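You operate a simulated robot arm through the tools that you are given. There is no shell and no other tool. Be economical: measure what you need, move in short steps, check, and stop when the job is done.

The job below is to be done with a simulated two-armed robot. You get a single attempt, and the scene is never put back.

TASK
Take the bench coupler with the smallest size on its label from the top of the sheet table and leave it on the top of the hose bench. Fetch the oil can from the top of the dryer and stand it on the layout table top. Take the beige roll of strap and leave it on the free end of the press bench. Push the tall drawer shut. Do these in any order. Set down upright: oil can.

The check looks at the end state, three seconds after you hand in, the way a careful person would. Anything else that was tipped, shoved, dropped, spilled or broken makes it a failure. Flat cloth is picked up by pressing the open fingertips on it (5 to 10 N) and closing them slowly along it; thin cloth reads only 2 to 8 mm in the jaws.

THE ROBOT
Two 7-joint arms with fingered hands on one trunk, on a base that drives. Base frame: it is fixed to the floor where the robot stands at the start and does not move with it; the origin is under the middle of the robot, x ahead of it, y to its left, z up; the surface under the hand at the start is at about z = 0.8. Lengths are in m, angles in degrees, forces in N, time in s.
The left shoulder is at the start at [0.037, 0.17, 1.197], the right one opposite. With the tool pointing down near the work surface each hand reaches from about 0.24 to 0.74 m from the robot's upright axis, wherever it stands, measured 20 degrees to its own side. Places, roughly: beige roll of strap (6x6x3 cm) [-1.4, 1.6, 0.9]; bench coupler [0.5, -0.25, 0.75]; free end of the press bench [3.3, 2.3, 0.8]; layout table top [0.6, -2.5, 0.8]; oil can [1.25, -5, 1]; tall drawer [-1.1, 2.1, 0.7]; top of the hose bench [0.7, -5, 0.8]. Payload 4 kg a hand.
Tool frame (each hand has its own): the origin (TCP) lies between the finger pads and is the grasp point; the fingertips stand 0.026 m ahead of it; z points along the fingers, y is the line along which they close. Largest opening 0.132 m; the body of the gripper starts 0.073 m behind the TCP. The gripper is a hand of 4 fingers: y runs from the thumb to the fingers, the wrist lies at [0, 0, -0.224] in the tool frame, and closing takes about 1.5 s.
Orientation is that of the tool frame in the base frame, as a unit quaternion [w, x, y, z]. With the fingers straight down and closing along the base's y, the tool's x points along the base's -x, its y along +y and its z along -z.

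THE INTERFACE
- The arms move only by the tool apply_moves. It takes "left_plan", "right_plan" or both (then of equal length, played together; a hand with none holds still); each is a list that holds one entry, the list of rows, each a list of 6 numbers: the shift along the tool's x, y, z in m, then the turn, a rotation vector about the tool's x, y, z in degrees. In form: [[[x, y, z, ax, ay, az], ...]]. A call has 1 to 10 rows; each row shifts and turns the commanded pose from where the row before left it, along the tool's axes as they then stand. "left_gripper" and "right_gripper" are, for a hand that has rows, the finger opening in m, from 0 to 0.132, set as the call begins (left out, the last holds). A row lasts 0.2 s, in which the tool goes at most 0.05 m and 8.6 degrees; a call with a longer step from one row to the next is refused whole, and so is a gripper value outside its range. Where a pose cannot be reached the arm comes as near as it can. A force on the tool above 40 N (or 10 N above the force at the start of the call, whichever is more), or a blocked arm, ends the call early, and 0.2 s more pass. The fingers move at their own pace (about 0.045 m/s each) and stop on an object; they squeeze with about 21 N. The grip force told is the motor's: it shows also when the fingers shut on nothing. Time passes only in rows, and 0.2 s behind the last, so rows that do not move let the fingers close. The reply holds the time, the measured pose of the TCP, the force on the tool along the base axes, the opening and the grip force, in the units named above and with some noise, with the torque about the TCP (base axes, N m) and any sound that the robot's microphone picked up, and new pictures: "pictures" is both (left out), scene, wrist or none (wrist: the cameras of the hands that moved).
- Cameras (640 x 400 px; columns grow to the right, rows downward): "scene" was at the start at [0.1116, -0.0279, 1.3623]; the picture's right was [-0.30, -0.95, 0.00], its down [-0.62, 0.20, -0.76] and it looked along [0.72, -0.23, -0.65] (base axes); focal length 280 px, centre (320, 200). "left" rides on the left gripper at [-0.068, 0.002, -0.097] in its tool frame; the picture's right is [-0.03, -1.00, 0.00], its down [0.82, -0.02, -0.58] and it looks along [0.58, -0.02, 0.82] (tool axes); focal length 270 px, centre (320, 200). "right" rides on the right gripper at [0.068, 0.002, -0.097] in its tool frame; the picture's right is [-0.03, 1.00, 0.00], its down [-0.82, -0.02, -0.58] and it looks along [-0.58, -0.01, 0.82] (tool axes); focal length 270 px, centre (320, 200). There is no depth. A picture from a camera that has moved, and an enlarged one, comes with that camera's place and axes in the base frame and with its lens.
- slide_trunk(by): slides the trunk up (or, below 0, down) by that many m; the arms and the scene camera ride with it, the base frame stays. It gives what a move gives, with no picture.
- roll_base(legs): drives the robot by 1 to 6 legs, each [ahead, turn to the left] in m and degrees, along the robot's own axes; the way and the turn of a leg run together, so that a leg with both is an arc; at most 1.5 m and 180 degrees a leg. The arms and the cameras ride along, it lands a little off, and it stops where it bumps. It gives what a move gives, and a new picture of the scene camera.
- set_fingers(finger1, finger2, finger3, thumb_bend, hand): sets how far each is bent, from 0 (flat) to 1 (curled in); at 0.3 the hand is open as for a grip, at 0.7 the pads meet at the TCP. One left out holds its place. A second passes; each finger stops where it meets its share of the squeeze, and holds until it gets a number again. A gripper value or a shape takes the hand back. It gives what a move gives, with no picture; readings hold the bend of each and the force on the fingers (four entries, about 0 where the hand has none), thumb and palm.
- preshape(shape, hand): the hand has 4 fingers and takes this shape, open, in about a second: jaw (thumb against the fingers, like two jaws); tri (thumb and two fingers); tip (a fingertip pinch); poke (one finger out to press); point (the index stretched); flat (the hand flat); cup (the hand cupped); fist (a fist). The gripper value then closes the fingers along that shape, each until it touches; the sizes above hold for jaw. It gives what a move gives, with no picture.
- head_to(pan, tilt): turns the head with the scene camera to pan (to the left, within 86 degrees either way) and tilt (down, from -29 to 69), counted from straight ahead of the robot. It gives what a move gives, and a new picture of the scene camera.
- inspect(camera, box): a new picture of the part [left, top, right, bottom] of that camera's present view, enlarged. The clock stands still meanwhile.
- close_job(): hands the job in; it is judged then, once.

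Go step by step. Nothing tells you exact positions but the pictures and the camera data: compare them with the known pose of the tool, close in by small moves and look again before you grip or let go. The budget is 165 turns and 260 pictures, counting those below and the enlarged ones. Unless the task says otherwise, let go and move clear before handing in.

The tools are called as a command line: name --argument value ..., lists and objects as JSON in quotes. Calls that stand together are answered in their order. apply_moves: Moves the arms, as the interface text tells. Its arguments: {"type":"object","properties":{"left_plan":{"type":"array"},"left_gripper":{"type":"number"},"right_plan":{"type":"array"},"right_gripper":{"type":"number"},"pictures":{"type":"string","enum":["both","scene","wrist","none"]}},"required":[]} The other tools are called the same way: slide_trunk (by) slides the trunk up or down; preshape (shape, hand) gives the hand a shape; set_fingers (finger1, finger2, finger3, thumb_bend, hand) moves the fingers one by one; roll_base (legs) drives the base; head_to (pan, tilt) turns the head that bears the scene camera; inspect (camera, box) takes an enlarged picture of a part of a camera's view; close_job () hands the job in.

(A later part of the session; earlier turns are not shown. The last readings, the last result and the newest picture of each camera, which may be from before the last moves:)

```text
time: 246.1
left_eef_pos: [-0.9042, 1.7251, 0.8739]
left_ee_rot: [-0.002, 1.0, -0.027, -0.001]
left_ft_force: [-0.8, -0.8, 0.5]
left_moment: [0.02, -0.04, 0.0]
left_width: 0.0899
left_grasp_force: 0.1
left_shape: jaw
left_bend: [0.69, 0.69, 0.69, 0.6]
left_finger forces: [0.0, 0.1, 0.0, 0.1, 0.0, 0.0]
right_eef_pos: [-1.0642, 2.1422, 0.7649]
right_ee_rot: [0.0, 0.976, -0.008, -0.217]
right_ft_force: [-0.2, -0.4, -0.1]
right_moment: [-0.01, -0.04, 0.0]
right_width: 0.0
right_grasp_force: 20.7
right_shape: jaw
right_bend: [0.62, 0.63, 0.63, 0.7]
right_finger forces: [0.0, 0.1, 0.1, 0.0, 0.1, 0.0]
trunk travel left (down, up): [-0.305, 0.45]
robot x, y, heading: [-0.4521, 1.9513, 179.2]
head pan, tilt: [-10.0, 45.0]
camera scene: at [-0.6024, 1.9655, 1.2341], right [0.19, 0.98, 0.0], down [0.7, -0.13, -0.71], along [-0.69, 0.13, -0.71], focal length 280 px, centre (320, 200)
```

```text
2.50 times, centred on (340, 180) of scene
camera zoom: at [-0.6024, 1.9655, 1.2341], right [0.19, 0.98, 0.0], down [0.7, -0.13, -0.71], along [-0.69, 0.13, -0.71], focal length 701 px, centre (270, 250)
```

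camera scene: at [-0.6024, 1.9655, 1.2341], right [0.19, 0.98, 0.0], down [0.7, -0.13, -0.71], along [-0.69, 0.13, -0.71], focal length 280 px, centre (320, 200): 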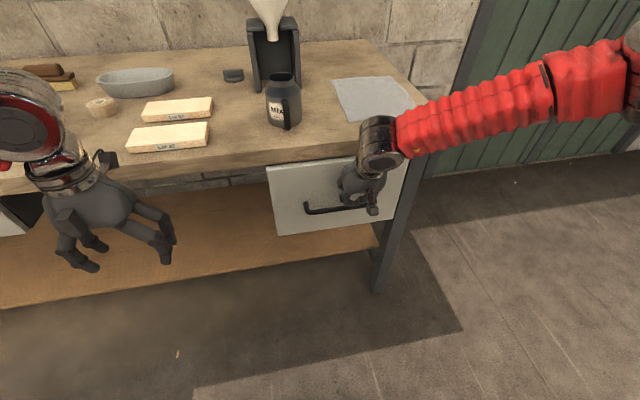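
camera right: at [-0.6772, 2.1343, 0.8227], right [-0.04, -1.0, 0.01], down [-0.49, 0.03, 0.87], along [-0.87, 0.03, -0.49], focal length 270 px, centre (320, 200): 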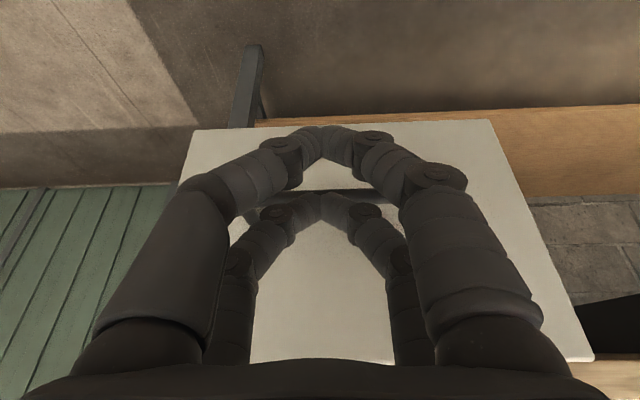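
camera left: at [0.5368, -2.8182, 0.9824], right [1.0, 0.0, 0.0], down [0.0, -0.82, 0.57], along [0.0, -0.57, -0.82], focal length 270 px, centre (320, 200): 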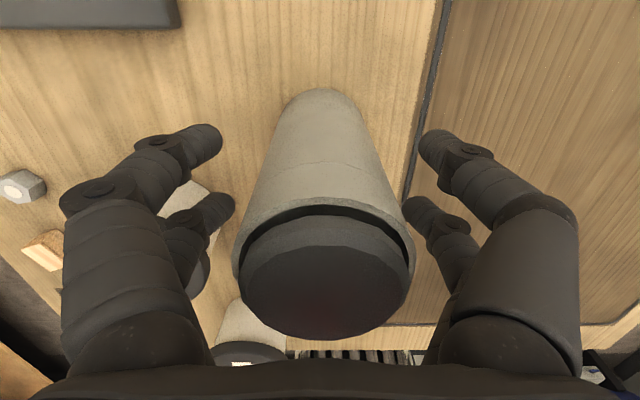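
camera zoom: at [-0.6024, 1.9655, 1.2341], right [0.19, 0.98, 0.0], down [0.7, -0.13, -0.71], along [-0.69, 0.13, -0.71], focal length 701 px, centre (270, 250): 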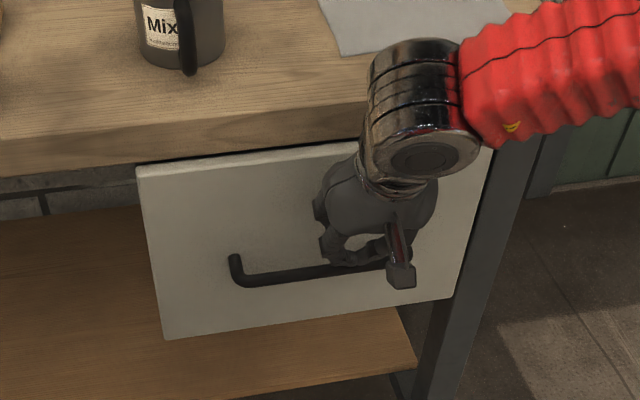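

roll_base --legs '[[0.02, 0]]'

inspect --camera "scene" --box '[240, 100, 440, 260]'

inspect --camera "right" --box '[0, 0, 640, 400]'

```text
time: 246.9
left_eef_pos: [-0.9272, 1.7254, 0.8743]
left_ee_rot: [-0.002, 1.0, -0.028, -0.002]
left_ft_force: [-0.3, 0.3, 0.2]
left_moment: [0.03, -0.02, 0.0]
left_width: 0.0903
left_grasp_force: 0.0
left_shape: jaw
left_bend: [0.69, 0.69, 0.69, 0.6]
left_finger forces: [0.0, 0.0, 0.0, 0.0, 0.0, 0.0]
right_eef_pos: [-1.084, 2.1426, 0.7662]
right_ee_rot: [-0.001, 0.976, -0.009, -0.217]
right_ft_force: [-0.2, 0.8, -0.1]
right_moment: [-0.02, -0.03, -0.02]
right_width: 0.0001
right_grasp_force: 21.2
right_shape: jaw
right_bend: [0.62, 0.63, 0.63, 0.7]
right_finger forces: [0.0, 0.1, 0.1, 0.1, 0.0, 0.0]
trunk travel left (down, up): [-0.305, 0.45]
robot x, y, heading: [-0.47, 1.9549, 179.5]
head pan, tilt: [-10.0, 45.0]
camera scene: at [-0.6227, 1.9658, 1.2341], right [0.19, 0.98, 0.0], down [0.7, -0.13, -0.71], along [-0.69, 0.13, -0.71], focal length 280 px, centre (320, 200)
```

scene: 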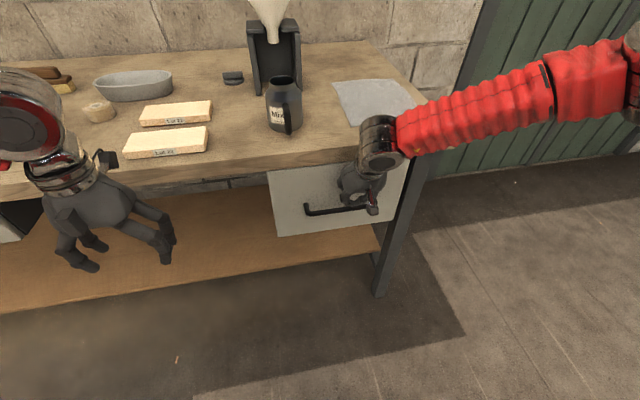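

```text
2.50 times, centred on (340, 180) of scene
camera zoom: at [-0.6227, 1.9658, 1.2341], right [0.19, 0.98, 0.0], down [0.7, -0.13, -0.71], along [-0.69, 0.13, -0.71], focal length 701 px, centre (270, 250)
```

zoom: 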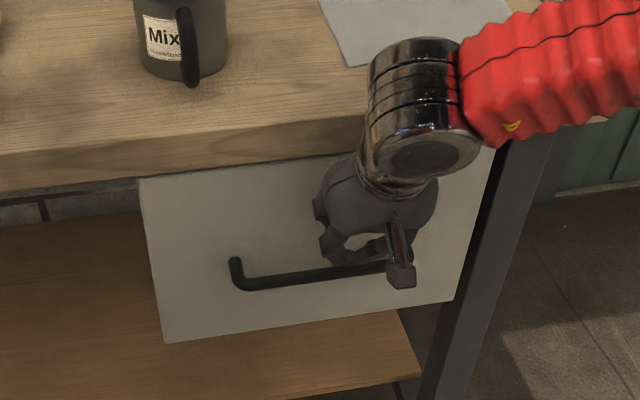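

```text
1.00 times, centred on (320, 200) of right (not enlarged: the box is as wide or as high as the picture)
camera zoom: at [-0.9816, 2.1395, 0.8243], right [-0.04, -1.0, 0.01], down [-0.49, 0.03, 0.87], along [-0.87, 0.03, -0.5], focal length 270 px, centre (320, 200)
```

zoom: 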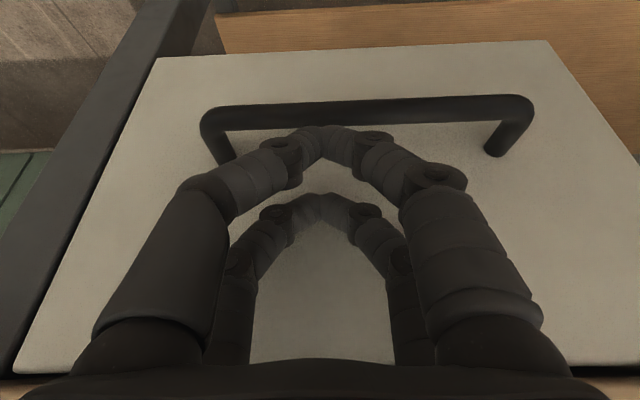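

Still moving with no resistance. A bit further.

roll_base --legs '[[0.02, 0]]'

inspect --camera "scene" --box '[240, 100, 440, 260]'

```text
time: 247.7
left_eef_pos: [-0.944, 1.7252, 0.8753]
left_ee_rot: [-0.003, 1.0, -0.028, -0.002]
left_ft_force: [0.8, -0.8, 0.1]
left_moment: [-0.01, 0.04, 0.0]
left_width: 0.0897
left_grasp_force: 0.1
left_shape: jaw
left_bend: [0.69, 0.69, 0.69, 0.6]
left_finger forces: [0.0, 0.0, 0.1, 0.1, 0.0, 0.0]
right_eef_pos: [-1.1025, 2.143, 0.7671]
right_ee_rot: [-0.001, 0.976, -0.009, -0.217]
right_ft_force: [3.8, 0.5, -1.5]
right_moment: [-0.02, -0.09, 0.07]
right_width: 0.0
right_grasp_force: 20.5
right_shape: jaw
right_bend: [0.62, 0.63, 0.63, 0.7]
right_finger forces: [0.0, 0.0, 0.0, 0.0, 0.1, 0.0]
trunk travel left (down, up): [-0.305, 0.45]
robot x, y, heading: [-0.4924, 1.9533, 179.3]
head pan, tilt: [-10.0, 45.0]
camera scene: at [-0.6411, 1.9661, 1.2344], right [0.19, 0.98, 0.0], down [0.7, -0.13, -0.71], along [-0.69, 0.13, -0.71], focal length 280 px, centre (320, 200)
```

scene: 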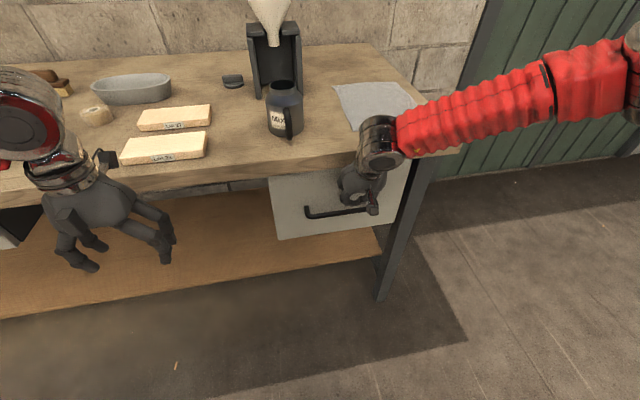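

```text
2.50 times, centred on (340, 180) of scene
camera zoom: at [-0.6411, 1.9661, 1.2344], right [0.19, 0.98, 0.0], down [0.7, -0.13, -0.71], along [-0.69, 0.13, -0.71], focal length 701 px, centre (270, 250)
```

zoom: 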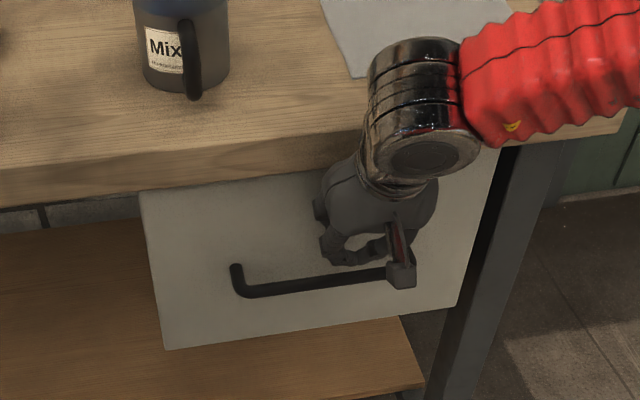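

A slight 4 N now. I'll push another centimetre with the arm to see whether it's at the stop.

apply_moves --right_plan '[[[-0.0036, 0, 0.0017, 0, 0, 0], [-0.0036, 0, 0.0017, 0, 0, 0], [-0.0036, 0, 0.0017, 0, 0, 0], [0, 0, 0, 0, 0, 0]]]' --pictures "wrist"

inspect --camera "scene" --box '[240, 100, 440, 260]'

```text
time: 248.4
left_eef_pos: [-0.945, 1.7259, 0.8783]
left_ee_rot: [-0.001, 1.0, -0.028, -0.003]
left_ft_force: [0.1, -0.5, -0.4]
left_moment: [-0.02, -0.04, 0.02]
left_width: 0.09
left_grasp_force: 0.0
left_shape: jaw
left_bend: [0.69, 0.69, 0.69, 0.6]
left_finger forces: [0.1, 0.0, 0.1, 0.0, 0.1, 0.0]
right_eef_pos: [-1.1031, 2.1429, 0.7649]
right_ee_rot: [0.002, 0.978, -0.006, -0.209]
right_ft_force: [13.9, -0.1, 0.2]
right_moment: [-0.09, -0.19, 0.06]
right_width: 0.0001
right_grasp_force: 21.6
right_shape: jaw
right_bend: [0.62, 0.64, 0.63, 0.7]
right_finger forces: [0.0, 0.1, 0.1, 0.0, 0.0, 0.0]
right hand out of reach, approached as far as the arm can: row 3
trunk travel left (down, up): [-0.305, 0.45]
robot x, y, heading: [-0.4942, 1.9499, 179.2]
head pan, tilt: [-10.0, 45.0]
stopped in row 3 (right hand): the force on the tool passed its limit at 43 N (the readings are from after the stop); the commanded pose is now the measured one
camera right: at [-1.0017, 2.1402, 0.8249], right [-0.04, -1.0, 0.02], down [-0.51, 0.03, 0.86], along [-0.86, 0.02, -0.51], focal length 270 px, centre (320, 200)
```

right: 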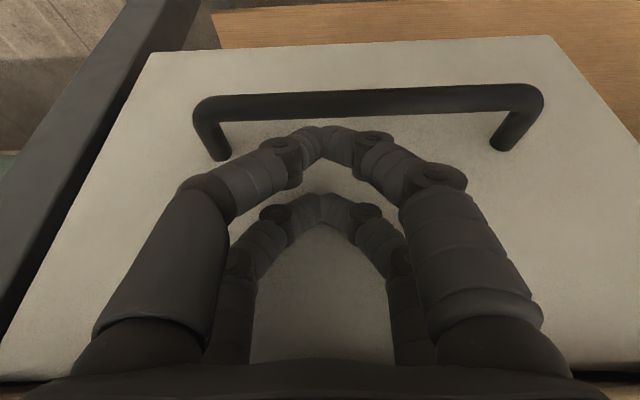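

```text
2.50 times, centred on (340, 180) of scene
camera zoom: at [-0.64, 1.9662, 1.2345], right [0.19, 0.98, 0.0], down [0.69, -0.13, -0.71], along [-0.69, 0.13, -0.71], focal length 701 px, centre (270, 250)
```

zoom: 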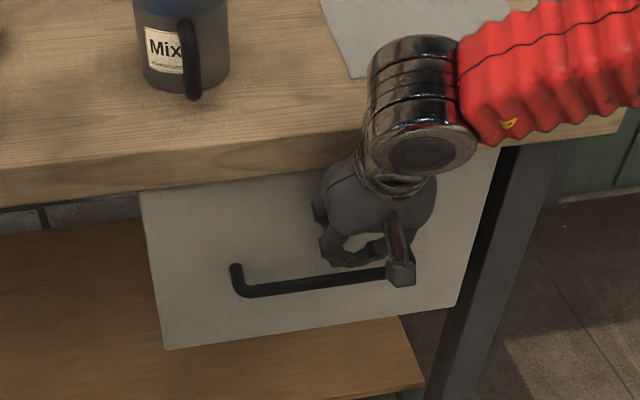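

There is a firm stop at 43 N. I'll back off and check whether the drawer is fully closed.

roll_base --legs '[[-0.3, 0]]'

inspect --camera "right" --box '[0, 0, 640, 400]'

inspect --camera "scene" --box '[200, 60, 460, 260]'

```text
time: 250.5
left_eef_pos: [-0.6432, 1.7195, 0.8779]
left_ee_rot: [-0.003, 1.0, -0.026, -0.003]
left_ft_force: [1.0, 0.7, 0.9]
left_moment: [0.03, 0.01, 0.02]
left_width: 0.0902
left_grasp_force: 0.1
left_shape: jaw
left_bend: [0.69, 0.69, 0.69, 0.6]
left_finger forces: [0.0, 0.0, 0.1, 0.1, 0.0, 0.0]
right_eef_pos: [-0.8061, 2.1377, 0.7665]
right_ee_rot: [0.002, 0.977, -0.004, -0.212]
right_ft_force: [0.2, -0.4, 0.3]
right_moment: [-0.04, 0.0, 0.03]
right_width: 0.0
right_grasp_force: 21.6
right_shape: jaw
right_bend: [0.62, 0.64, 0.63, 0.7]
right_finger forces: [0.0, 0.1, 0.0, 0.0, 0.1, 0.0]
trunk travel left (down, up): [-0.305, 0.45]
robot x, y, heading: [-0.1912, 1.9447, 179.2]
head pan, tilt: [-10.0, 45.0]
camera scene: at [-0.3399, 1.9611, 1.2346], right [0.19, 0.98, 0.0], down [0.69, -0.13, -0.71], along [-0.69, 0.13, -0.71], focal length 280 px, centre (320, 200)
```

scene: 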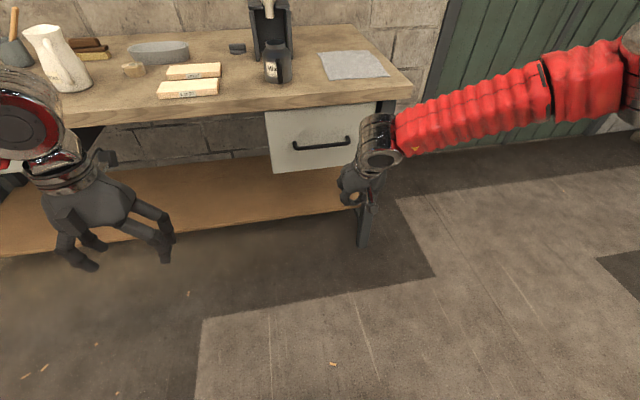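

```text
1.00 times, centred on (320, 200) of right (not enlarged: the box is as wide or as high as the picture)
camera zoom: at [-0.7041, 2.1345, 0.8258], right [-0.03, -1.0, 0.02], down [-0.5, 0.03, 0.86], along [-0.86, 0.02, -0.51], focal length 270 px, centre (320, 200)
```

zoom: 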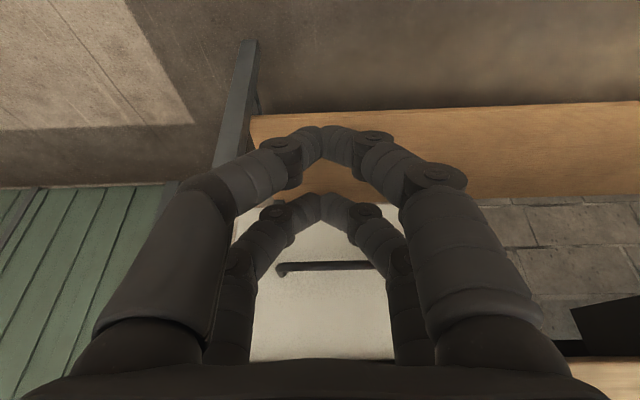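

```text
2.00 times, centred on (330, 160) of scene
camera zoom: at [-0.3399, 1.9611, 1.2346], right [0.19, 0.98, 0.0], down [0.69, -0.13, -0.71], along [-0.69, 0.13, -0.71], focal length 561 px, centre (300, 280)
```

zoom: 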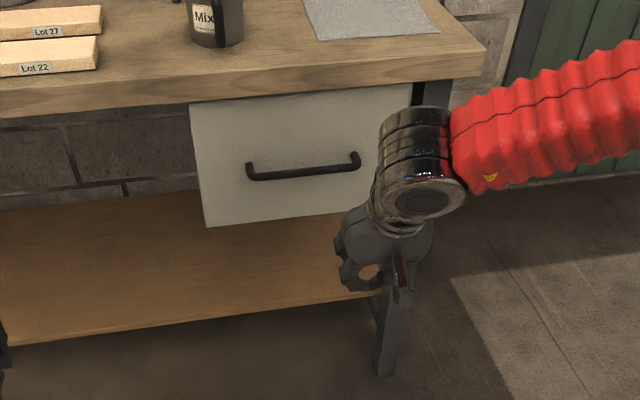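

The drawer is closed flush, and the torque shows the stop was at the panel itself. I'll raise the trunk, untilt the right hand, and pull it back before going for the roll.

slide_trunk --by 0.32

apply_moves --right_plan '[[[0, 0, 0, 0, 8.2, 0], [0, 0, 0, 0, 8.2, 0], [0, 0, 0, 0, 8.2, 0], [0.04, -0.02, 0, 0, 0, 0], [0.04, -0.02, -0.01, 0, 0, 0], [0.04, -0.02, -0.02, 0, 0, 0], [0.04, -0.02, -0.02, 0, 0, 0], [0.03, -0.02, -0.02, 0, 0, 0], [0, 0, 0, 0, 0, 0]]]' --right_gripper 0.09 --pictures "scene"

```text
time: 253.7
left_eef_pos: [-0.6441, 1.7198, 1.1987]
left_ee_rot: [-0.003, 1.0, -0.027, -0.003]
left_ft_force: [0.3, 0.9, 0.6]
left_moment: [0.02, 0.0, 0.0]
left_width: 0.0899
left_grasp_force: 0.1
left_shape: jaw
left_bend: [0.69, 0.69, 0.69, 0.6]
left_finger forces: [0.1, 0.0, 0.0, 0.0, 0.1, 0.1]
right_eef_pos: [-0.8077, 2.1374, 1.1731]
right_ee_rot: [0.002, 0.96, -0.005, -0.28]
right_ft_force: [-0.2, 0.2, 0.2]
right_moment: [0.01, 0.03, 0.0]
right_width: 0.0
right_grasp_force: 21.4
right_shape: jaw
right_bend: [0.62, 0.64, 0.63, 0.7]
right_finger forces: [0.1, 0.1, 0.0, 0.0, 0.1, 0.1]
trunk travel left (down, up): [-0.625, 0.13]
robot x, y, heading: [-0.1918, 1.9443, 179.4]
head pan, tilt: [-10.0, 45.0]
```

```text
time: 255.7
left_eef_pos: [-0.6452, 1.7194, 1.1967]
left_ee_rot: [-0.002, 1.0, -0.026, -0.002]
left_ft_force: [-0.3, 0.3, 0.2]
left_moment: [0.02, -0.01, 0.03]
left_width: 0.0898
left_grasp_force: 0.0
left_shape: jaw
left_bend: [0.69, 0.69, 0.69, 0.6]
left_finger forces: [0.0, 0.1, 0.0, 0.0, 0.0, 0.1]
right_eef_pos: [-0.5768, 2.2657, 1.2295]
right_ee_rot: [0.002, 0.998, -0.005, -0.069]
right_ft_force: [-0.6, -0.6, 0.6]
right_moment: [0.01, 0.02, -0.01]
right_width: 0.0897
right_grasp_force: 0.2
right_shape: jaw
right_bend: [0.69, 0.69, 0.69, 0.6]
right_finger forces: [0.1, 0.0, 0.0, 0.1, 0.0, 0.0]
right hand out of reach, approached as far as the arm can: row 1, 2, 3
trunk travel left (down, up): [-0.625, 0.13]
robot x, y, heading: [-0.1934, 1.9479, 179.3]
head pan, tilt: [-10.0, 45.0]
camera scene: at [-0.2893, 1.9601, 1.5571], right [0.19, 0.98, 0.0], down [0.7, -0.13, -0.71], along [-0.69, 0.13, -0.71], focal length 280 px, centre (320, 200)
```

scene: 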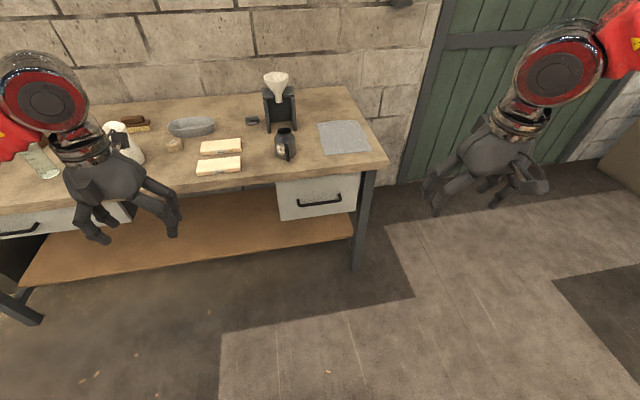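

Both drawers look equally closed. I'll level the right hand and drive diagonally to face the roll.

apply_moves --right_plan '[[[0, 0, 0, 0, 7.9, 0], [0, 0, 0, 0, 0, 0]]]' --pictures "none"

roll_base --legs '[[0, 44]]'

roll_base --legs '[[0.7, 0]]'

roll_base --legs '[[0, -43]]'

head_to --pan -10 --tilt 40

```text
time: 256.3
left_eef_pos: [-0.6426, 1.721, 1.1994]
left_ee_rot: [-0.004, 1.0, -0.026, -0.003]
left_ft_force: [0.6, 0.0, 0.0]
left_moment: [-0.01, -0.01, 0.01]
left_width: 0.0898
left_grasp_force: 0.0
left_shape: jaw
left_bend: [0.69, 0.69, 0.69, 0.6]
left_finger forces: [0.0, 0.0, 0.0, 0.1, 0.0, 0.0]
right_eef_pos: [-0.5753, 2.2658, 1.2294]
right_ee_rot: [0.003, 1.0, -0.004, 0.0]
right_ft_force: [0.4, 0.5, -0.5]
right_moment: [-0.01, 0.05, 0.01]
right_width: 0.0899
right_grasp_force: 0.0
right_shape: jaw
right_bend: [0.69, 0.69, 0.69, 0.6]
right_finger forces: [0.0, 0.1, 0.1, 0.0, 0.1, 0.1]
trunk travel left (down, up): [-0.625, 0.13]
robot x, y, heading: [-0.195, 1.9484, 179.2]
head pan, tilt: [-10.0, 45.0]
```

```text
time: 258.9
left_eef_pos: [-0.3594, 1.4708, 1.1981]
left_ee_rot: [-0.002, 0.937, 0.35, -0.004]
left_ft_force: [-0.5, 0.4, 0.1]
left_moment: [0.02, -0.02, 0.02]
left_width: 0.0901
left_grasp_force: 0.0
left_shape: jaw
left_bend: [0.69, 0.69, 0.69, 0.6]
left_finger forces: [0.1, 0.0, 0.1, 0.0, 0.0, 0.0]
right_eef_pos: [-0.6902, 1.9097, 1.2292]
right_ee_rot: [0.003, 0.929, 0.37, 0.001]
right_ft_force: [0.2, -1.3, 0.0]
right_moment: [0.02, 0.01, -0.01]
right_width: 0.09
right_grasp_force: 0.1
right_shape: jaw
right_bend: [0.69, 0.69, 0.69, 0.6]
right_finger forces: [0.0, 0.1, 0.0, 0.0, 0.0, 0.0]
trunk travel left (down, up): [-0.625, 0.13]
robot x, y, heading: [-0.2165, 1.9756, -136.9]
head pan, tilt: [-10.0, 45.0]
camera scene: at [-0.2992, 1.9199, 1.5571], right [-0.55, 0.84, 0.0], down [0.59, 0.39, -0.71], along [-0.59, -0.39, -0.71], focal length 280 px, centre (320, 200)
```

scene: 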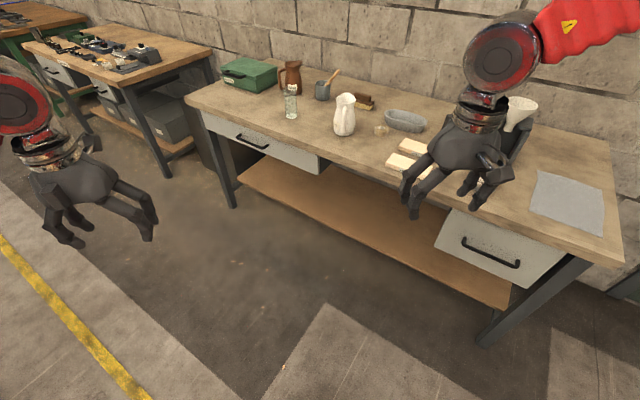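

```text
time: 262.9
left_eef_pos: [-0.8726, 0.9864, 1.1981]
left_ee_rot: [-0.001, 0.936, 0.351, -0.002]
left_ft_force: [-0.7, 0.7, -0.6]
left_moment: [0.01, -0.04, 0.03]
left_width: 0.0903
left_grasp_force: 0.1
left_shape: jaw
left_bend: [0.69, 0.69, 0.69, 0.6]
left_finger forces: [0.1, 0.0, 0.0, 0.0, 0.1, 0.1]
right_eef_pos: [-1.2033, 1.4275, 1.2299]
right_ee_rot: [0.003, 0.928, 0.371, 0.0]
right_ft_force: [-0.5, -1.0, -1.0]
right_moment: [-0.02, 0.0, -0.01]
right_width: 0.0901
right_grasp_force: 0.1
right_shape: jaw
right_bend: [0.68, 0.68, 0.69, 0.6]
right_finger forces: [0.0, 0.0, 0.0, 0.0, 0.0, 0.0]
trunk travel left (down, up): [-0.625, 0.13]
robot x, y, heading: [-0.7335, 1.495, -136.6]
head pan, tilt: [-10.0, 45.0]
camera scene: at [-0.8135, 1.4376, 1.5572], right [-0.55, 0.84, 0.0], down [0.59, 0.39, -0.71], along [-0.59, -0.39, -0.71], focal length 280 px, centre (320, 200)
```

scene: 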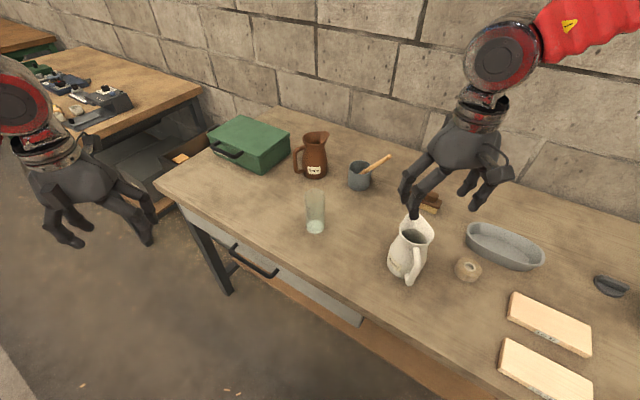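

```text
time: 265.5
left_eef_pos: [-1.1852, 1.2256, 1.1993]
left_ee_rot: [-0.003, 1.0, -0.024, -0.003]
left_ft_force: [-0.1, 0.3, -0.4]
left_moment: [-0.01, 0.01, 0.0]
left_width: 0.0901
left_grasp_force: 0.0
left_shape: jaw
left_bend: [0.69, 0.69, 0.69, 0.6]
left_finger forces: [0.0, 0.1, 0.1, 0.0, 0.0, 0.1]
right_eef_pos: [-1.1199, 1.7692, 1.2311]
right_ee_rot: [0.003, 1.0, -0.002, 0.0]
right_ft_force: [-0.3, -0.4, -0.5]
right_moment: [0.03, -0.03, 0.0]
right_width: 0.0903
right_grasp_force: 0.2
right_shape: jaw
right_bend: [0.68, 0.68, 0.69, 0.6]
right_finger forces: [0.0, 0.1, 0.0, 0.0, 0.1, 0.0]
trunk travel left (down, up): [-0.625, 0.13]
robot x, y, heading: [-0.735, 1.4473, 179.9]
head pan, tilt: [-10.0, 45.0]
camera scene: at [-0.8312, 1.4639, 1.5571], right [0.18, 0.98, 0.0], down [0.7, -0.13, -0.71], along [-0.69, 0.13, -0.71], focal length 280 px, centre (320, 200)
```

scene: 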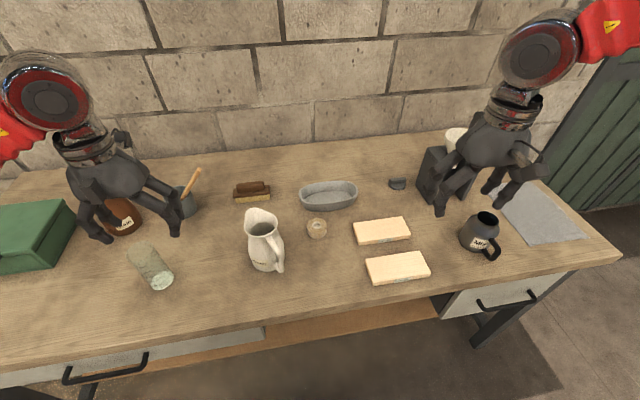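

```text
time: 266.2
left_eef_pos: [-1.1827, 1.2279, 1.201]
left_ee_rot: [-0.001, 1.0, -0.024, -0.004]
left_ft_force: [0.8, 0.1, -0.4]
left_moment: [-0.09, 0.01, 0.0]
left_width: 0.09
left_grasp_force: 0.0
left_shape: jaw
left_bend: [0.69, 0.69, 0.69, 0.6]
left_finger forces: [0.0, 0.0, 0.0, 0.0, 0.0, 0.0]
right_eef_pos: [-1.1187, 1.7742, 1.2301]
right_ee_rot: [0.005, 1.0, -0.002, -0.001]
right_ft_force: [1.0, 0.7, 0.0]
right_moment: [-0.08, -0.01, 0.01]
right_width: 0.0898
right_grasp_force: 0.2
right_shape: jaw
right_bend: [0.69, 0.69, 0.68, 0.6]
right_finger forces: [0.1, 0.0, 0.0, 0.0, 0.0, 0.1]
trunk travel left (down, up): [-0.625, 0.13]
robot x, y, heading: [-0.7375, 1.4553, 179.7]
head pan, tilt: [-10.0, 40.0]
camera scene: at [-0.8328, 1.4702, 1.5643], right [0.18, 0.98, 0.0], down [0.63, -0.12, -0.77], along [-0.75, 0.13, -0.64], focal length 280 px, centre (320, 200)
```

scene: 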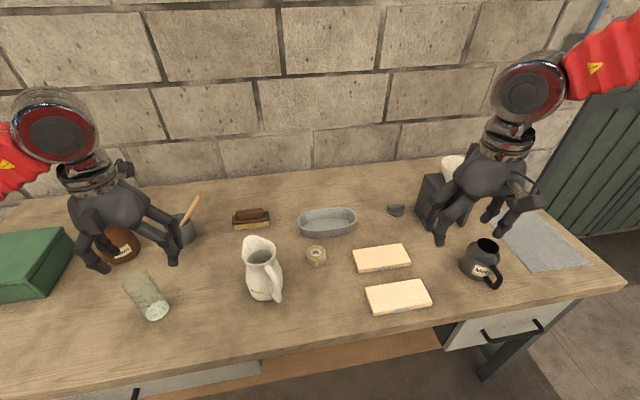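

The roll is at about [-1.362, 1.55]. I'll bring the right hand above it.

apply_moves --right_plan '[[[-0.0347, 0.032, 0, 0, 0, 0], [-0.0347, 0.032, 0, 0, 0, 0], [-0.0347, 0.032, 0, 0, 0, 0], [-0.0347, 0.032, 0, 0, 0, 0], [-0.0347, 0.032, 0, 0, 0, 0], [-0.0347, 0.032, 0, 0, 0, 0], [-0.0347, 0.032, 0, 0, 0, 0], [0, 0, 0.04, 0, 0, 0], [0, 0, 0.04, 0, 0, 0], [0, 0, 0, 0, 0, 0]]]'

```text
time: 268.4
left_eef_pos: [-1.1836, 1.2252, 1.2]
left_ee_rot: [-0.003, 1.0, -0.024, -0.003]
left_ft_force: [0.4, 0.7, 0.8]
left_moment: [0.0, -0.02, 0.02]
left_width: 0.09
left_grasp_force: 0.0
left_shape: jaw
left_bend: [0.69, 0.69, 0.69, 0.6]
left_finger forces: [0.0, 0.1, 0.1, 0.0, 0.0, 0.0]
right_eef_pos: [-1.2621, 1.6465, 1.1679]
right_ee_rot: [0.005, 1.0, -0.001, -0.001]
right_ft_force: [0.9, -0.2, -0.1]
right_moment: [0.01, 0.0, -0.01]
right_width: 0.0899
right_grasp_force: 0.0
right_shape: jaw
right_bend: [0.69, 0.69, 0.68, 0.6]
right_finger forces: [0.1, 0.0, 0.0, 0.0, 0.0, 0.0]
right hand out of reach, approached as far as the arm can: row 5, 6, 7, 8, 9
trunk travel left (down, up): [-0.625, 0.13]
robot x, y, heading: [-0.7338, 1.4511, 179.8]
head pan, tilt: [-10.0, 40.0]
camera scene: at [-0.8329, 1.4645, 1.5645], right [0.18, 0.98, 0.0], down [0.63, -0.11, -0.77], along [-0.75, 0.14, -0.64], focal length 280 px, centre (320, 200)
camera right: at [-1.1934, 1.6442, 1.2655], right [-0.03, -1.0, 0.01], down [-0.81, 0.03, 0.58], along [-0.58, 0.01, -0.81], focal length 270 px, centre (320, 200)
```

scene: 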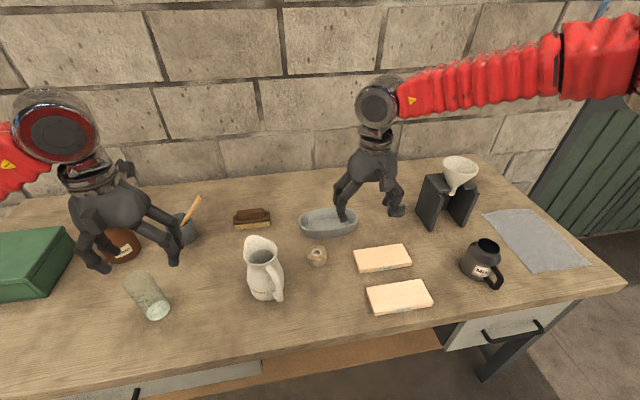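
right: 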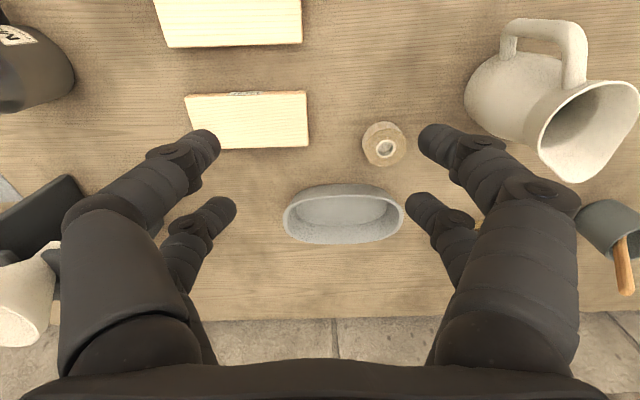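

The right arm is at its limit from this shoulder height. I'll pull the left hand back clear and lower the trunk 0.12, then retry.

apply_moves --left_plan '[[[0.04, 0, 0, 0, 0, 0], [0.04, 0, 0, 0, 0, 0], [0.04, 0, 0, 0, 0, 0], [0, 0, 0, 0, 0, 0]]]' --pictures "none"

slide_trunk --by -0.12

apply_moves --right_plan '[[[-0.03, 0.03, -0.01, 0, 0, 0], [-0.03, 0.03, -0.01, 0, 0, 0], [-0.03, 0.03, 0, 0, 0, 0], [-0.01, 0.006, 0, 0, 0, 0], [0, 0, 0, 0, 0, 0]]]'

```text
time: 269.4
left_eef_pos: [-1.0642, 1.2174, 1.1988]
left_ee_rot: [-0.002, 1.0, -0.023, -0.003]
left_ft_force: [-0.2, -0.7, 0.4]
left_moment: [0.05, -0.05, 0.0]
left_width: 0.09
left_grasp_force: 0.0
left_shape: jaw
left_bend: [0.69, 0.69, 0.69, 0.6]
left_finger forces: [0.1, 0.1, 0.1, 0.0, 0.0, 0.0]
right_eef_pos: [-1.2631, 1.6457, 1.1689]
right_ee_rot: [0.004, 1.0, -0.002, -0.002]
right_ft_force: [0.2, 0.1, 0.1]
right_moment: [-0.02, 0.0, -0.05]
right_width: 0.0902
right_grasp_force: 0.0
right_shape: jaw
right_bend: [0.69, 0.69, 0.68, 0.6]
right_finger forces: [0.0, 0.0, 0.1, 0.0, 0.1, 0.0]
trunk travel left (down, up): [-0.625, 0.13]
robot x, y, heading: [-0.7344, 1.4501, 179.8]
head pan, tilt: [-10.0, 40.0]
```

```text
time: 270.9
left_eef_pos: [-1.0635, 1.2191, 1.0787]
left_ee_rot: [-0.002, 1.0, -0.024, -0.003]
left_ft_force: [1.0, 0.3, 0.5]
left_moment: [0.0, -0.01, -0.03]
left_width: 0.0901
left_grasp_force: 0.0
left_shape: jaw
left_bend: [0.69, 0.69, 0.69, 0.6]
left_finger forces: [0.0, 0.0, 0.0, 0.1, 0.0, 0.0]
right_eef_pos: [-1.2621, 1.6463, 1.0505]
right_ee_rot: [0.004, 1.0, -0.001, -0.002]
right_ft_force: [0.1, 0.0, -0.5]
right_moment: [0.02, -0.01, 0.02]
right_width: 0.09
right_grasp_force: 0.1
right_shape: jaw
right_bend: [0.69, 0.69, 0.68, 0.6]
right_finger forces: [0.0, 0.0, 0.0, 0.0, 0.0, 0.1]
trunk travel left (down, up): [-0.505, 0.25]
robot x, y, heading: [-0.7325, 1.4503, 179.8]
head pan, tilt: [-10.0, 40.0]
```

```text
time: 272.1
left_eef_pos: [-1.0636, 1.2197, 1.0788]
left_ee_rot: [-0.003, 1.0, -0.025, -0.004]
left_ft_force: [-0.5, 0.7, -0.5]
left_moment: [0.0, 0.0, -0.03]
left_width: 0.0898
left_grasp_force: 0.1
left_shape: jaw
left_bend: [0.69, 0.69, 0.69, 0.6]
left_finger forces: [0.0, 0.0, 0.0, 0.0, 0.0, 0.0]
right_eef_pos: [-1.2795, 1.6364, 1.0888]
right_ee_rot: [0.003, 1.0, -0.003, -0.002]
right_ft_force: [-0.9, 0.0, -0.2]
right_moment: [0.01, 0.03, 0.01]
right_width: 0.0901
right_grasp_force: 0.1
right_shape: jaw
right_bend: [0.69, 0.69, 0.68, 0.6]
right_finger forces: [0.1, 0.1, 0.1, 0.0, 0.1, 0.0]
right hand out of reach, approached as far as the arm can: row 1, 2, 3, 4
trunk travel left (down, up): [-0.505, 0.25]
robot x, y, heading: [-0.7353, 1.4504, 179.8]
head pan, tilt: [-10.0, 40.0]
camera scene: at [-0.841, 1.4647, 1.444], right [0.18, 0.98, 0.0], down [0.63, -0.11, -0.77], along [-0.75, 0.14, -0.64], focal length 280 px, centre (320, 200)
camera right: at [-1.211, 1.6349, 1.1859], right [-0.03, -1.0, 0.01], down [-0.81, 0.03, 0.58], along [-0.58, 0.01, -0.81], focal length 270 px, centre (320, 200)
```

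scene: 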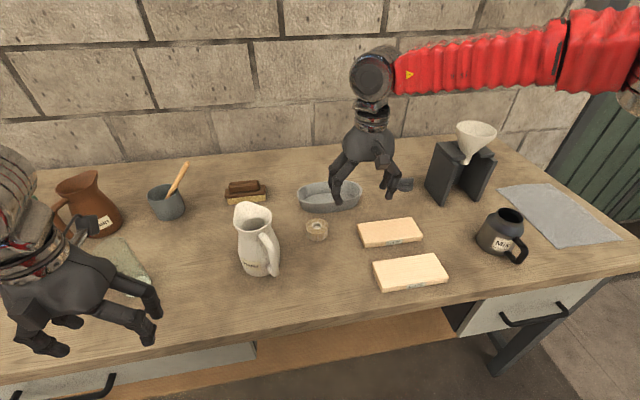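
right: 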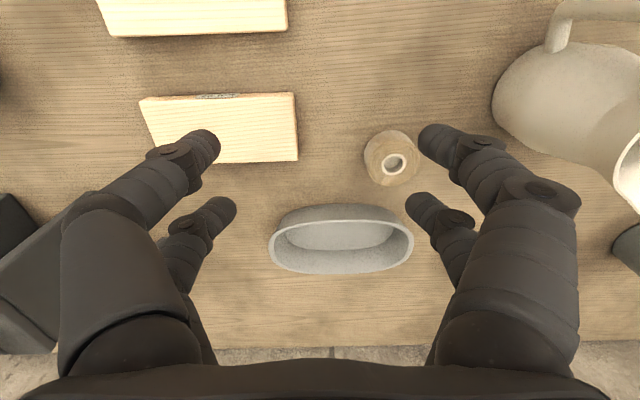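

The wrist yaw may be the limit. The roll is round, so I'll yaw the hand about 32° toward the forearm and try again.

apply_moves --right_plan '[[[0, 0, 0, 0, 0, -8], [0, 0, 0, 0, 0, -8], [0, 0, 0, 0, 0, -8], [0, 0, 0, 0, 0, -8], [0, 0, 0, 0, 0, 0], [-0.0, 0.04, 0, 0, 0, 0], [-0.035, 0.025, 0, 0, 0, 0], [0, 0, 0, 0, 0, 0]]]'

```text
time: 273.9
left_eef_pos: [-1.064, 1.2187, 1.0787]
left_ee_rot: [-0.004, 1.0, -0.024, -0.003]
left_ft_force: [-0.4, 0.3, -0.1]
left_moment: [0.0, -0.01, -0.01]
left_width: 0.0903
left_grasp_force: 0.0
left_shape: jaw
left_bend: [0.69, 0.69, 0.69, 0.6]
left_finger forces: [0.0, 0.0, 0.0, 0.0, 0.1, 0.0]
right_eef_pos: [-1.2464, 1.6067, 1.0967]
right_ee_rot: [0.004, 0.962, 0.274, -0.002]
right_ft_force: [0.4, 0.5, -0.1]
right_moment: [0.02, -0.01, 0.02]
right_width: 0.09
right_grasp_force: 0.0
right_shape: jaw
right_bend: [0.69, 0.69, 0.68, 0.6]
right_finger forces: [0.1, 0.0, 0.1, 0.1, 0.1, 0.1]
right hand out of reach, approached as far as the arm can: row 6, 7
trunk travel left (down, up): [-0.505, 0.25]
robot x, y, heading: [-0.7325, 1.4549, 180.0]
head pan, tilt: [-10.0, 40.0]
camera scene: at [-0.8405, 1.4645, 1.4441], right [0.18, 0.98, 0.0], down [0.63, -0.11, -0.77], along [-0.75, 0.14, -0.64], focal length 280 px, centre (320, 200)
camera right: at [-1.1881, 1.6419, 1.1925], right [0.5, -0.86, 0.0], down [-0.7, -0.41, 0.58], along [-0.5, -0.3, -0.81], focal length 270 px, centre (320, 200)
```

scene: 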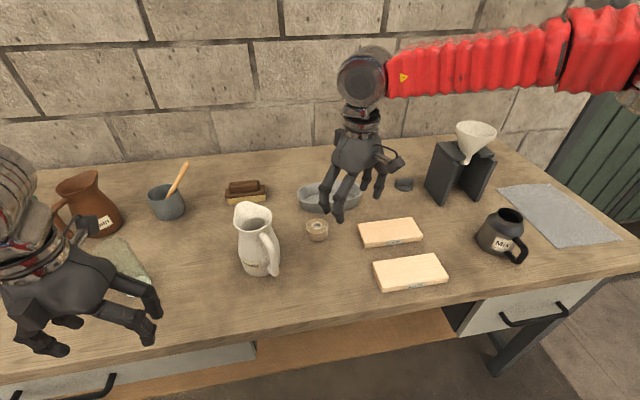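
right: 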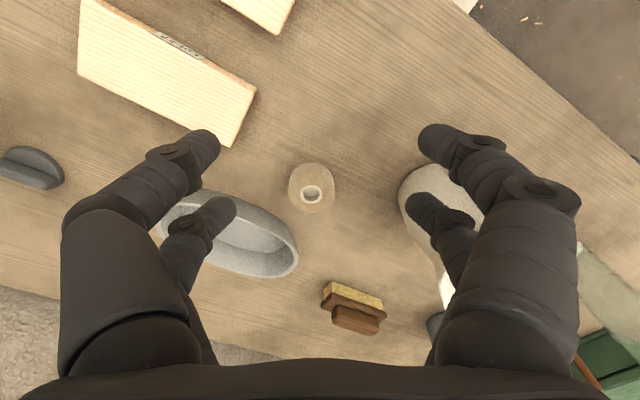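

The right shoulder is too far at this heading. I'll raise the trunk so the hand clears the jug, then turn the base left about 38° to bring the right shoulder closer to the roll.

slide_trunk --by 0.13

roll_base --legs '[[0, 38]]'

apply_moves --right_plan '[[[0, 0, 0, 0, 0, 8], [0, 0, 0, 0, 0, 8], [0.0, -0.03, 0, 0, 0, 8], [0, -0.04, 0, 0, 0, 8], [0, -0.04, 0, 0, 0, 8], [0, -0.04, 0, 0, 0, 0], [0, 0, 0, 0, 0, 0]]]'

```text
time: 275.4
left_eef_pos: [-1.0633, 1.2194, 1.209]
left_ee_rot: [-0.002, 1.0, -0.023, -0.004]
left_ft_force: [0.4, 0.9, 0.3]
left_moment: [0.0, 0.0, 0.0]
left_width: 0.0899
left_grasp_force: 0.0
left_shape: jaw
left_bend: [0.69, 0.69, 0.69, 0.6]
left_finger forces: [0.0, 0.0, 0.1, 0.1, 0.0, 0.0]
right_eef_pos: [-1.2466, 1.609, 1.235]
right_ee_rot: [0.002, 0.962, 0.274, -0.011]
right_ft_force: [-0.1, 0.4, 0.3]
right_moment: [0.05, 0.0, -0.03]
right_width: 0.0901
right_grasp_force: 0.0
right_shape: jaw
right_bend: [0.69, 0.69, 0.68, 0.6]
right_finger forces: [0.1, 0.0, 0.0, 0.1, 0.0, 0.0]
trunk travel left (down, up): [-0.635, 0.12]
robot x, y, heading: [-0.7344, 1.4463, 180.1]
head pan, tilt: [-10.0, 40.0]
```

```text
time: 278.3
left_eef_pos: [-0.8471, 1.0653, 1.2088]
left_ee_rot: [-0.002, 0.953, 0.304, -0.005]
left_ft_force: [1.0, 0.0, -0.1]
left_moment: [0.01, 0.01, 0.0]
left_width: 0.0898
left_grasp_force: 0.0
left_shape: jaw
left_bend: [0.68, 0.68, 0.69, 0.6]
left_finger forces: [0.0, 0.0, 0.0, 0.0, 0.0, 0.0]
right_eef_pos: [-1.233, 1.2782, 1.2413]
right_ee_rot: [0.025, 0.819, 0.573, -0.023]
right_ft_force: [-0.4, 0.1, 0.0]
right_moment: [0.01, 0.03, 0.01]
right_width: 0.09
right_grasp_force: 0.0
right_shape: jaw
right_bend: [0.69, 0.69, 0.68, 0.6]
right_finger forces: [0.0, 0.1, 0.0, 0.0, 0.0, 0.0]
trunk travel left (down, up): [-0.635, 0.12]
robot x, y, heading: [-0.7528, 1.4806, -142.0]
head pan, tilt: [-10.0, 40.0]
stopped in leg 1: the robot was blocked; the commanded pose is now the measured one
camera scene: at [-0.8416, 1.4299, 1.5745], right [-0.47, 0.89, 0.0], down [0.57, 0.3, -0.77], along [-0.68, -0.36, -0.64], focal length 280 px, centre (320, 200)
```

scene: 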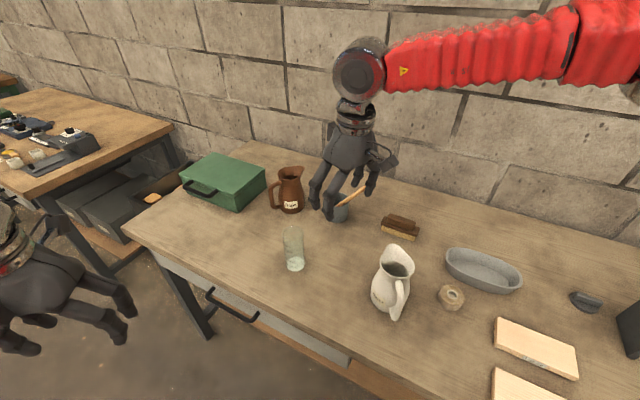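

```text
time: 279.9
left_eef_pos: [-0.8489, 1.066, 1.2096]
left_ee_rot: [-0.001, 0.953, 0.304, -0.004]
left_ft_force: [-0.6, -1.5, 0.7]
left_moment: [0.03, 0.02, -0.01]
left_width: 0.0899
left_grasp_force: 0.1
left_shape: jaw
left_bend: [0.68, 0.68, 0.69, 0.6]
left_finger forces: [0.0, 0.0, 0.0, 0.1, 0.1, 0.0]
right_eef_pos: [-1.3314, 1.39, 1.2343]
right_ee_rot: [0.031, 0.966, 0.257, -0.013]
right_ft_force: [-0.2, 0.4, 0.3]
right_moment: [0.03, 0.0, 0.0]
right_width: 0.0899
right_grasp_force: 0.1
right_shape: jaw
right_bend: [0.69, 0.69, 0.68, 0.6]
right_finger forces: [0.0, 0.0, 0.1, 0.1, 0.1, 0.0]
trunk travel left (down, up): [-0.635, 0.12]
robot x, y, heading: [-0.7556, 1.4793, -142.3]
head pan, tilt: [-10.0, 40.0]
camera scene: at [-0.8425, 1.4302, 1.5744], right [-0.47, 0.89, 0.0], down [0.57, 0.3, -0.77], along [-0.68, -0.36, -0.64], focal length 280 px, centre (320, 200)
camera right: at [-1.2708, 1.4281, 1.3279], right [0.48, -0.88, 0.06], down [-0.71, -0.35, 0.61], along [-0.51, -0.33, -0.79], focal length 270 px, centre (320, 200)
```

scene: 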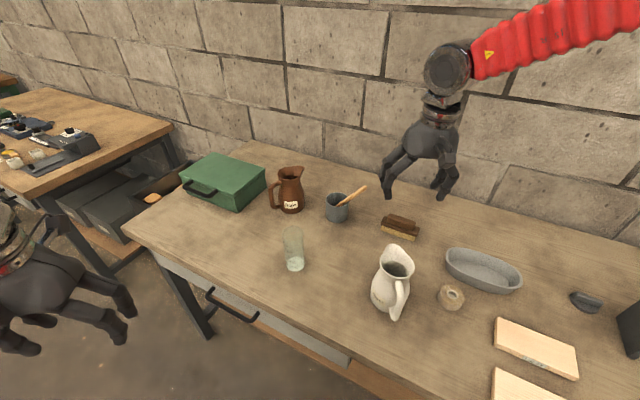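
right: 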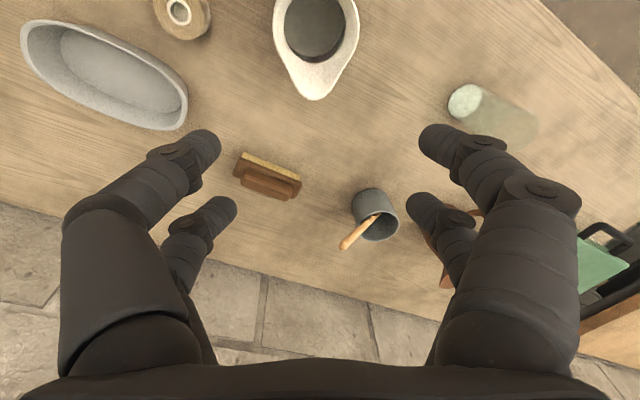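

Now it reaches. I'll level the slight tilt, move above the roll at [-1.362, 1.549], reduce the yaw and descend partway.

apply_moves --right_plan '[[[0, 0, 0, 3.3, 1.9, 0], [0.013, -0.038, 0, 0, 0, 0], [0.013, -0.038, 0, 0, 0, 0], [0.013, -0.038, 0, 0, 0, 0], [0.013, -0.038, 0, 0, 0, 0], [0, 0, 0.04, 0, 0, 8], [0, 0, 0.04, 0, 0, 8], [0, 0, 0.04, 0, 0, 0], [0, 0, 0.03, 0, 0, 0], [0, 0, 0, 0, 0, 0]]]'

```text
time: 282.1
left_eef_pos: [-0.8477, 1.0675, 1.2102]
left_ee_rot: [-0.001, 0.953, 0.302, -0.005]
left_ft_force: [0.9, 0.2, -0.1]
left_moment: [-0.02, 0.0, 0.03]
left_width: 0.0901
left_grasp_force: 0.1
left_shape: jaw
left_bend: [0.68, 0.68, 0.69, 0.6]
left_finger forces: [0.0, 0.0, 0.0, 0.1, 0.0, 0.1]
right_eef_pos: [-1.3629, 1.5501, 1.0833]
right_ee_rot: [0.0, 0.993, 0.12, -0.005]
right_ft_force: [0.0, 0.1, -0.4]
right_moment: [0.01, 0.02, 0.01]
right_width: 0.0901
right_grasp_force: 0.0
right_shape: jaw
right_bend: [0.69, 0.69, 0.68, 0.6]
right_finger forces: [0.1, 0.0, 0.0, 0.1, 0.0, 0.0]
trunk travel left (down, up): [-0.635, 0.12]
robot x, y, heading: [-0.7558, 1.479, -142.3]
head pan, tilt: [-10.0, 40.0]
camera scene: at [-0.8413, 1.4318, 1.5746], right [-0.47, 0.89, 0.0], down [0.57, 0.3, -0.77], along [-0.68, -0.36, -0.64], focal length 280 px, centre (320, 200)
camera right: at [-1.2951, 1.5636, 1.18], right [0.22, -0.98, 0.0], down [-0.79, -0.17, 0.59], along [-0.57, -0.13, -0.81], focal length 270 px, centre (320, 200)
```

scene: 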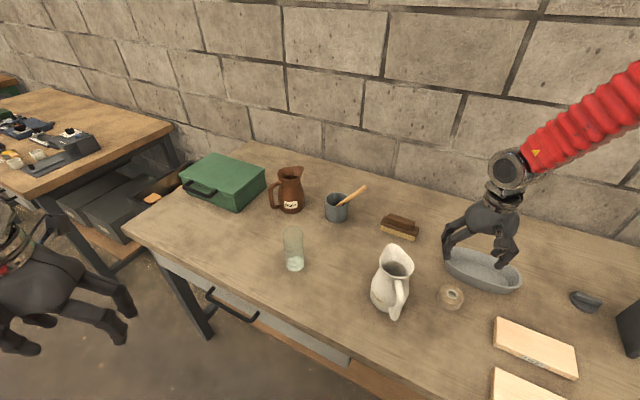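
right: 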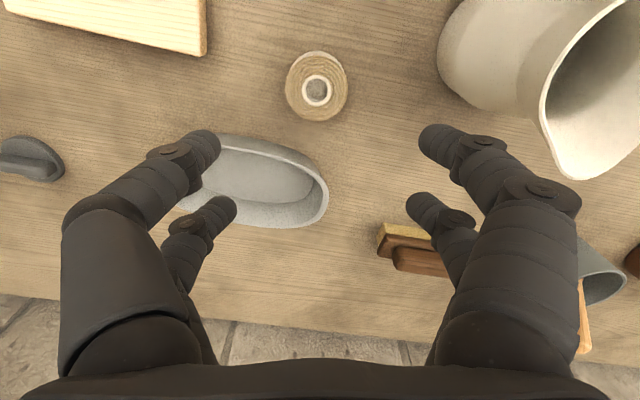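

Aligned. I'll narrow the opening slightly to keep clear of the jug, descend to just above the roll, and look.

apply_moves --right_plan '[[[0.004, -0.003, 0.03, 0, 0, 0], [0, 0, 0.035, 0, 0, 0], [0, 0, 0.035, 0, 0, 0], [0, 0, 0.015, 0, 0, 0], [0, 0, 0, 0, 0, 0]]]' --right_gripper 0.082

```text
time: 283.3
left_eef_pos: [-0.8482, 1.0674, 1.2111]
left_ee_rot: [-0.001, 0.953, 0.304, -0.005]
left_ft_force: [0.8, 0.5, 0.2]
left_moment: [0.01, 0.04, 0.01]
left_width: 0.0899
left_grasp_force: 0.0
left_shape: jaw
left_bend: [0.68, 0.68, 0.69, 0.6]
left_finger forces: [0.1, 0.0, 0.0, 0.0, 0.0, 0.1]
right_eef_pos: [-1.3608, 1.5522, 0.9757]
right_ee_rot: [0.001, 0.993, 0.121, -0.004]
right_ft_force: [0.2, 0.7, -0.2]
right_moment: [0.01, -0.01, 0.01]
right_width: 0.0825
right_grasp_force: 0.0
right_shape: jaw
right_bend: [0.71, 0.71, 0.71, 0.71]
right_finger forces: [0.0, 0.0, 0.1, 0.1, 0.0, 0.1]
right hand out of reach, approached as far as the arm can: row 4
trunk travel left (down, up): [-0.635, 0.12]
robot x, y, heading: [-0.7557, 1.4809, -142.2]
head pan, tilt: [-10.0, 40.0]
camera scene: at [-0.8426, 1.4312, 1.5745], right [-0.47, 0.89, 0.0], down [0.57, 0.3, -0.77], along [-0.68, -0.36, -0.64], focal length 280 px, centre (320, 200)
camera right: at [-1.2935, 1.5663, 1.0717], right [0.22, -0.98, 0.0], down [-0.79, -0.17, 0.58], along [-0.57, -0.13, -0.81], focal length 270 px, centre (320, 200)
```

scene: 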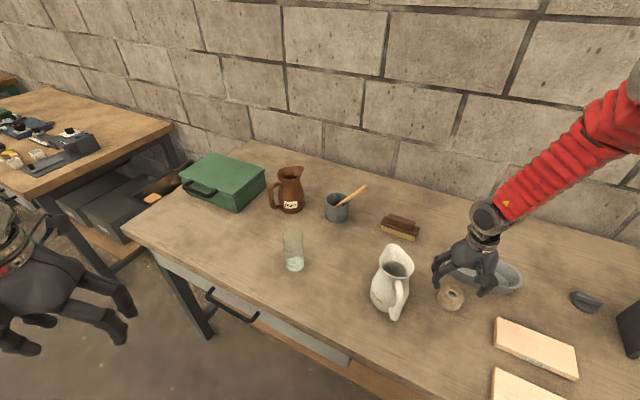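
right: 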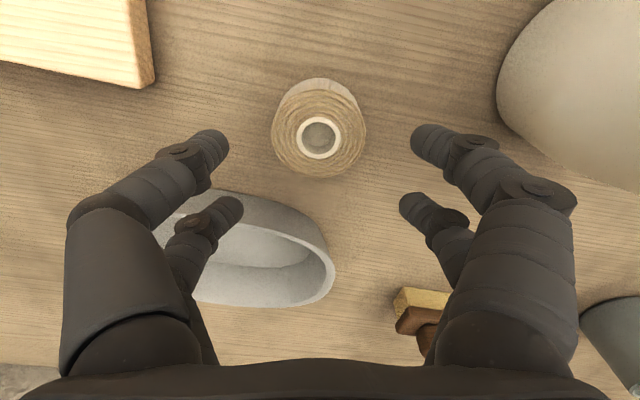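

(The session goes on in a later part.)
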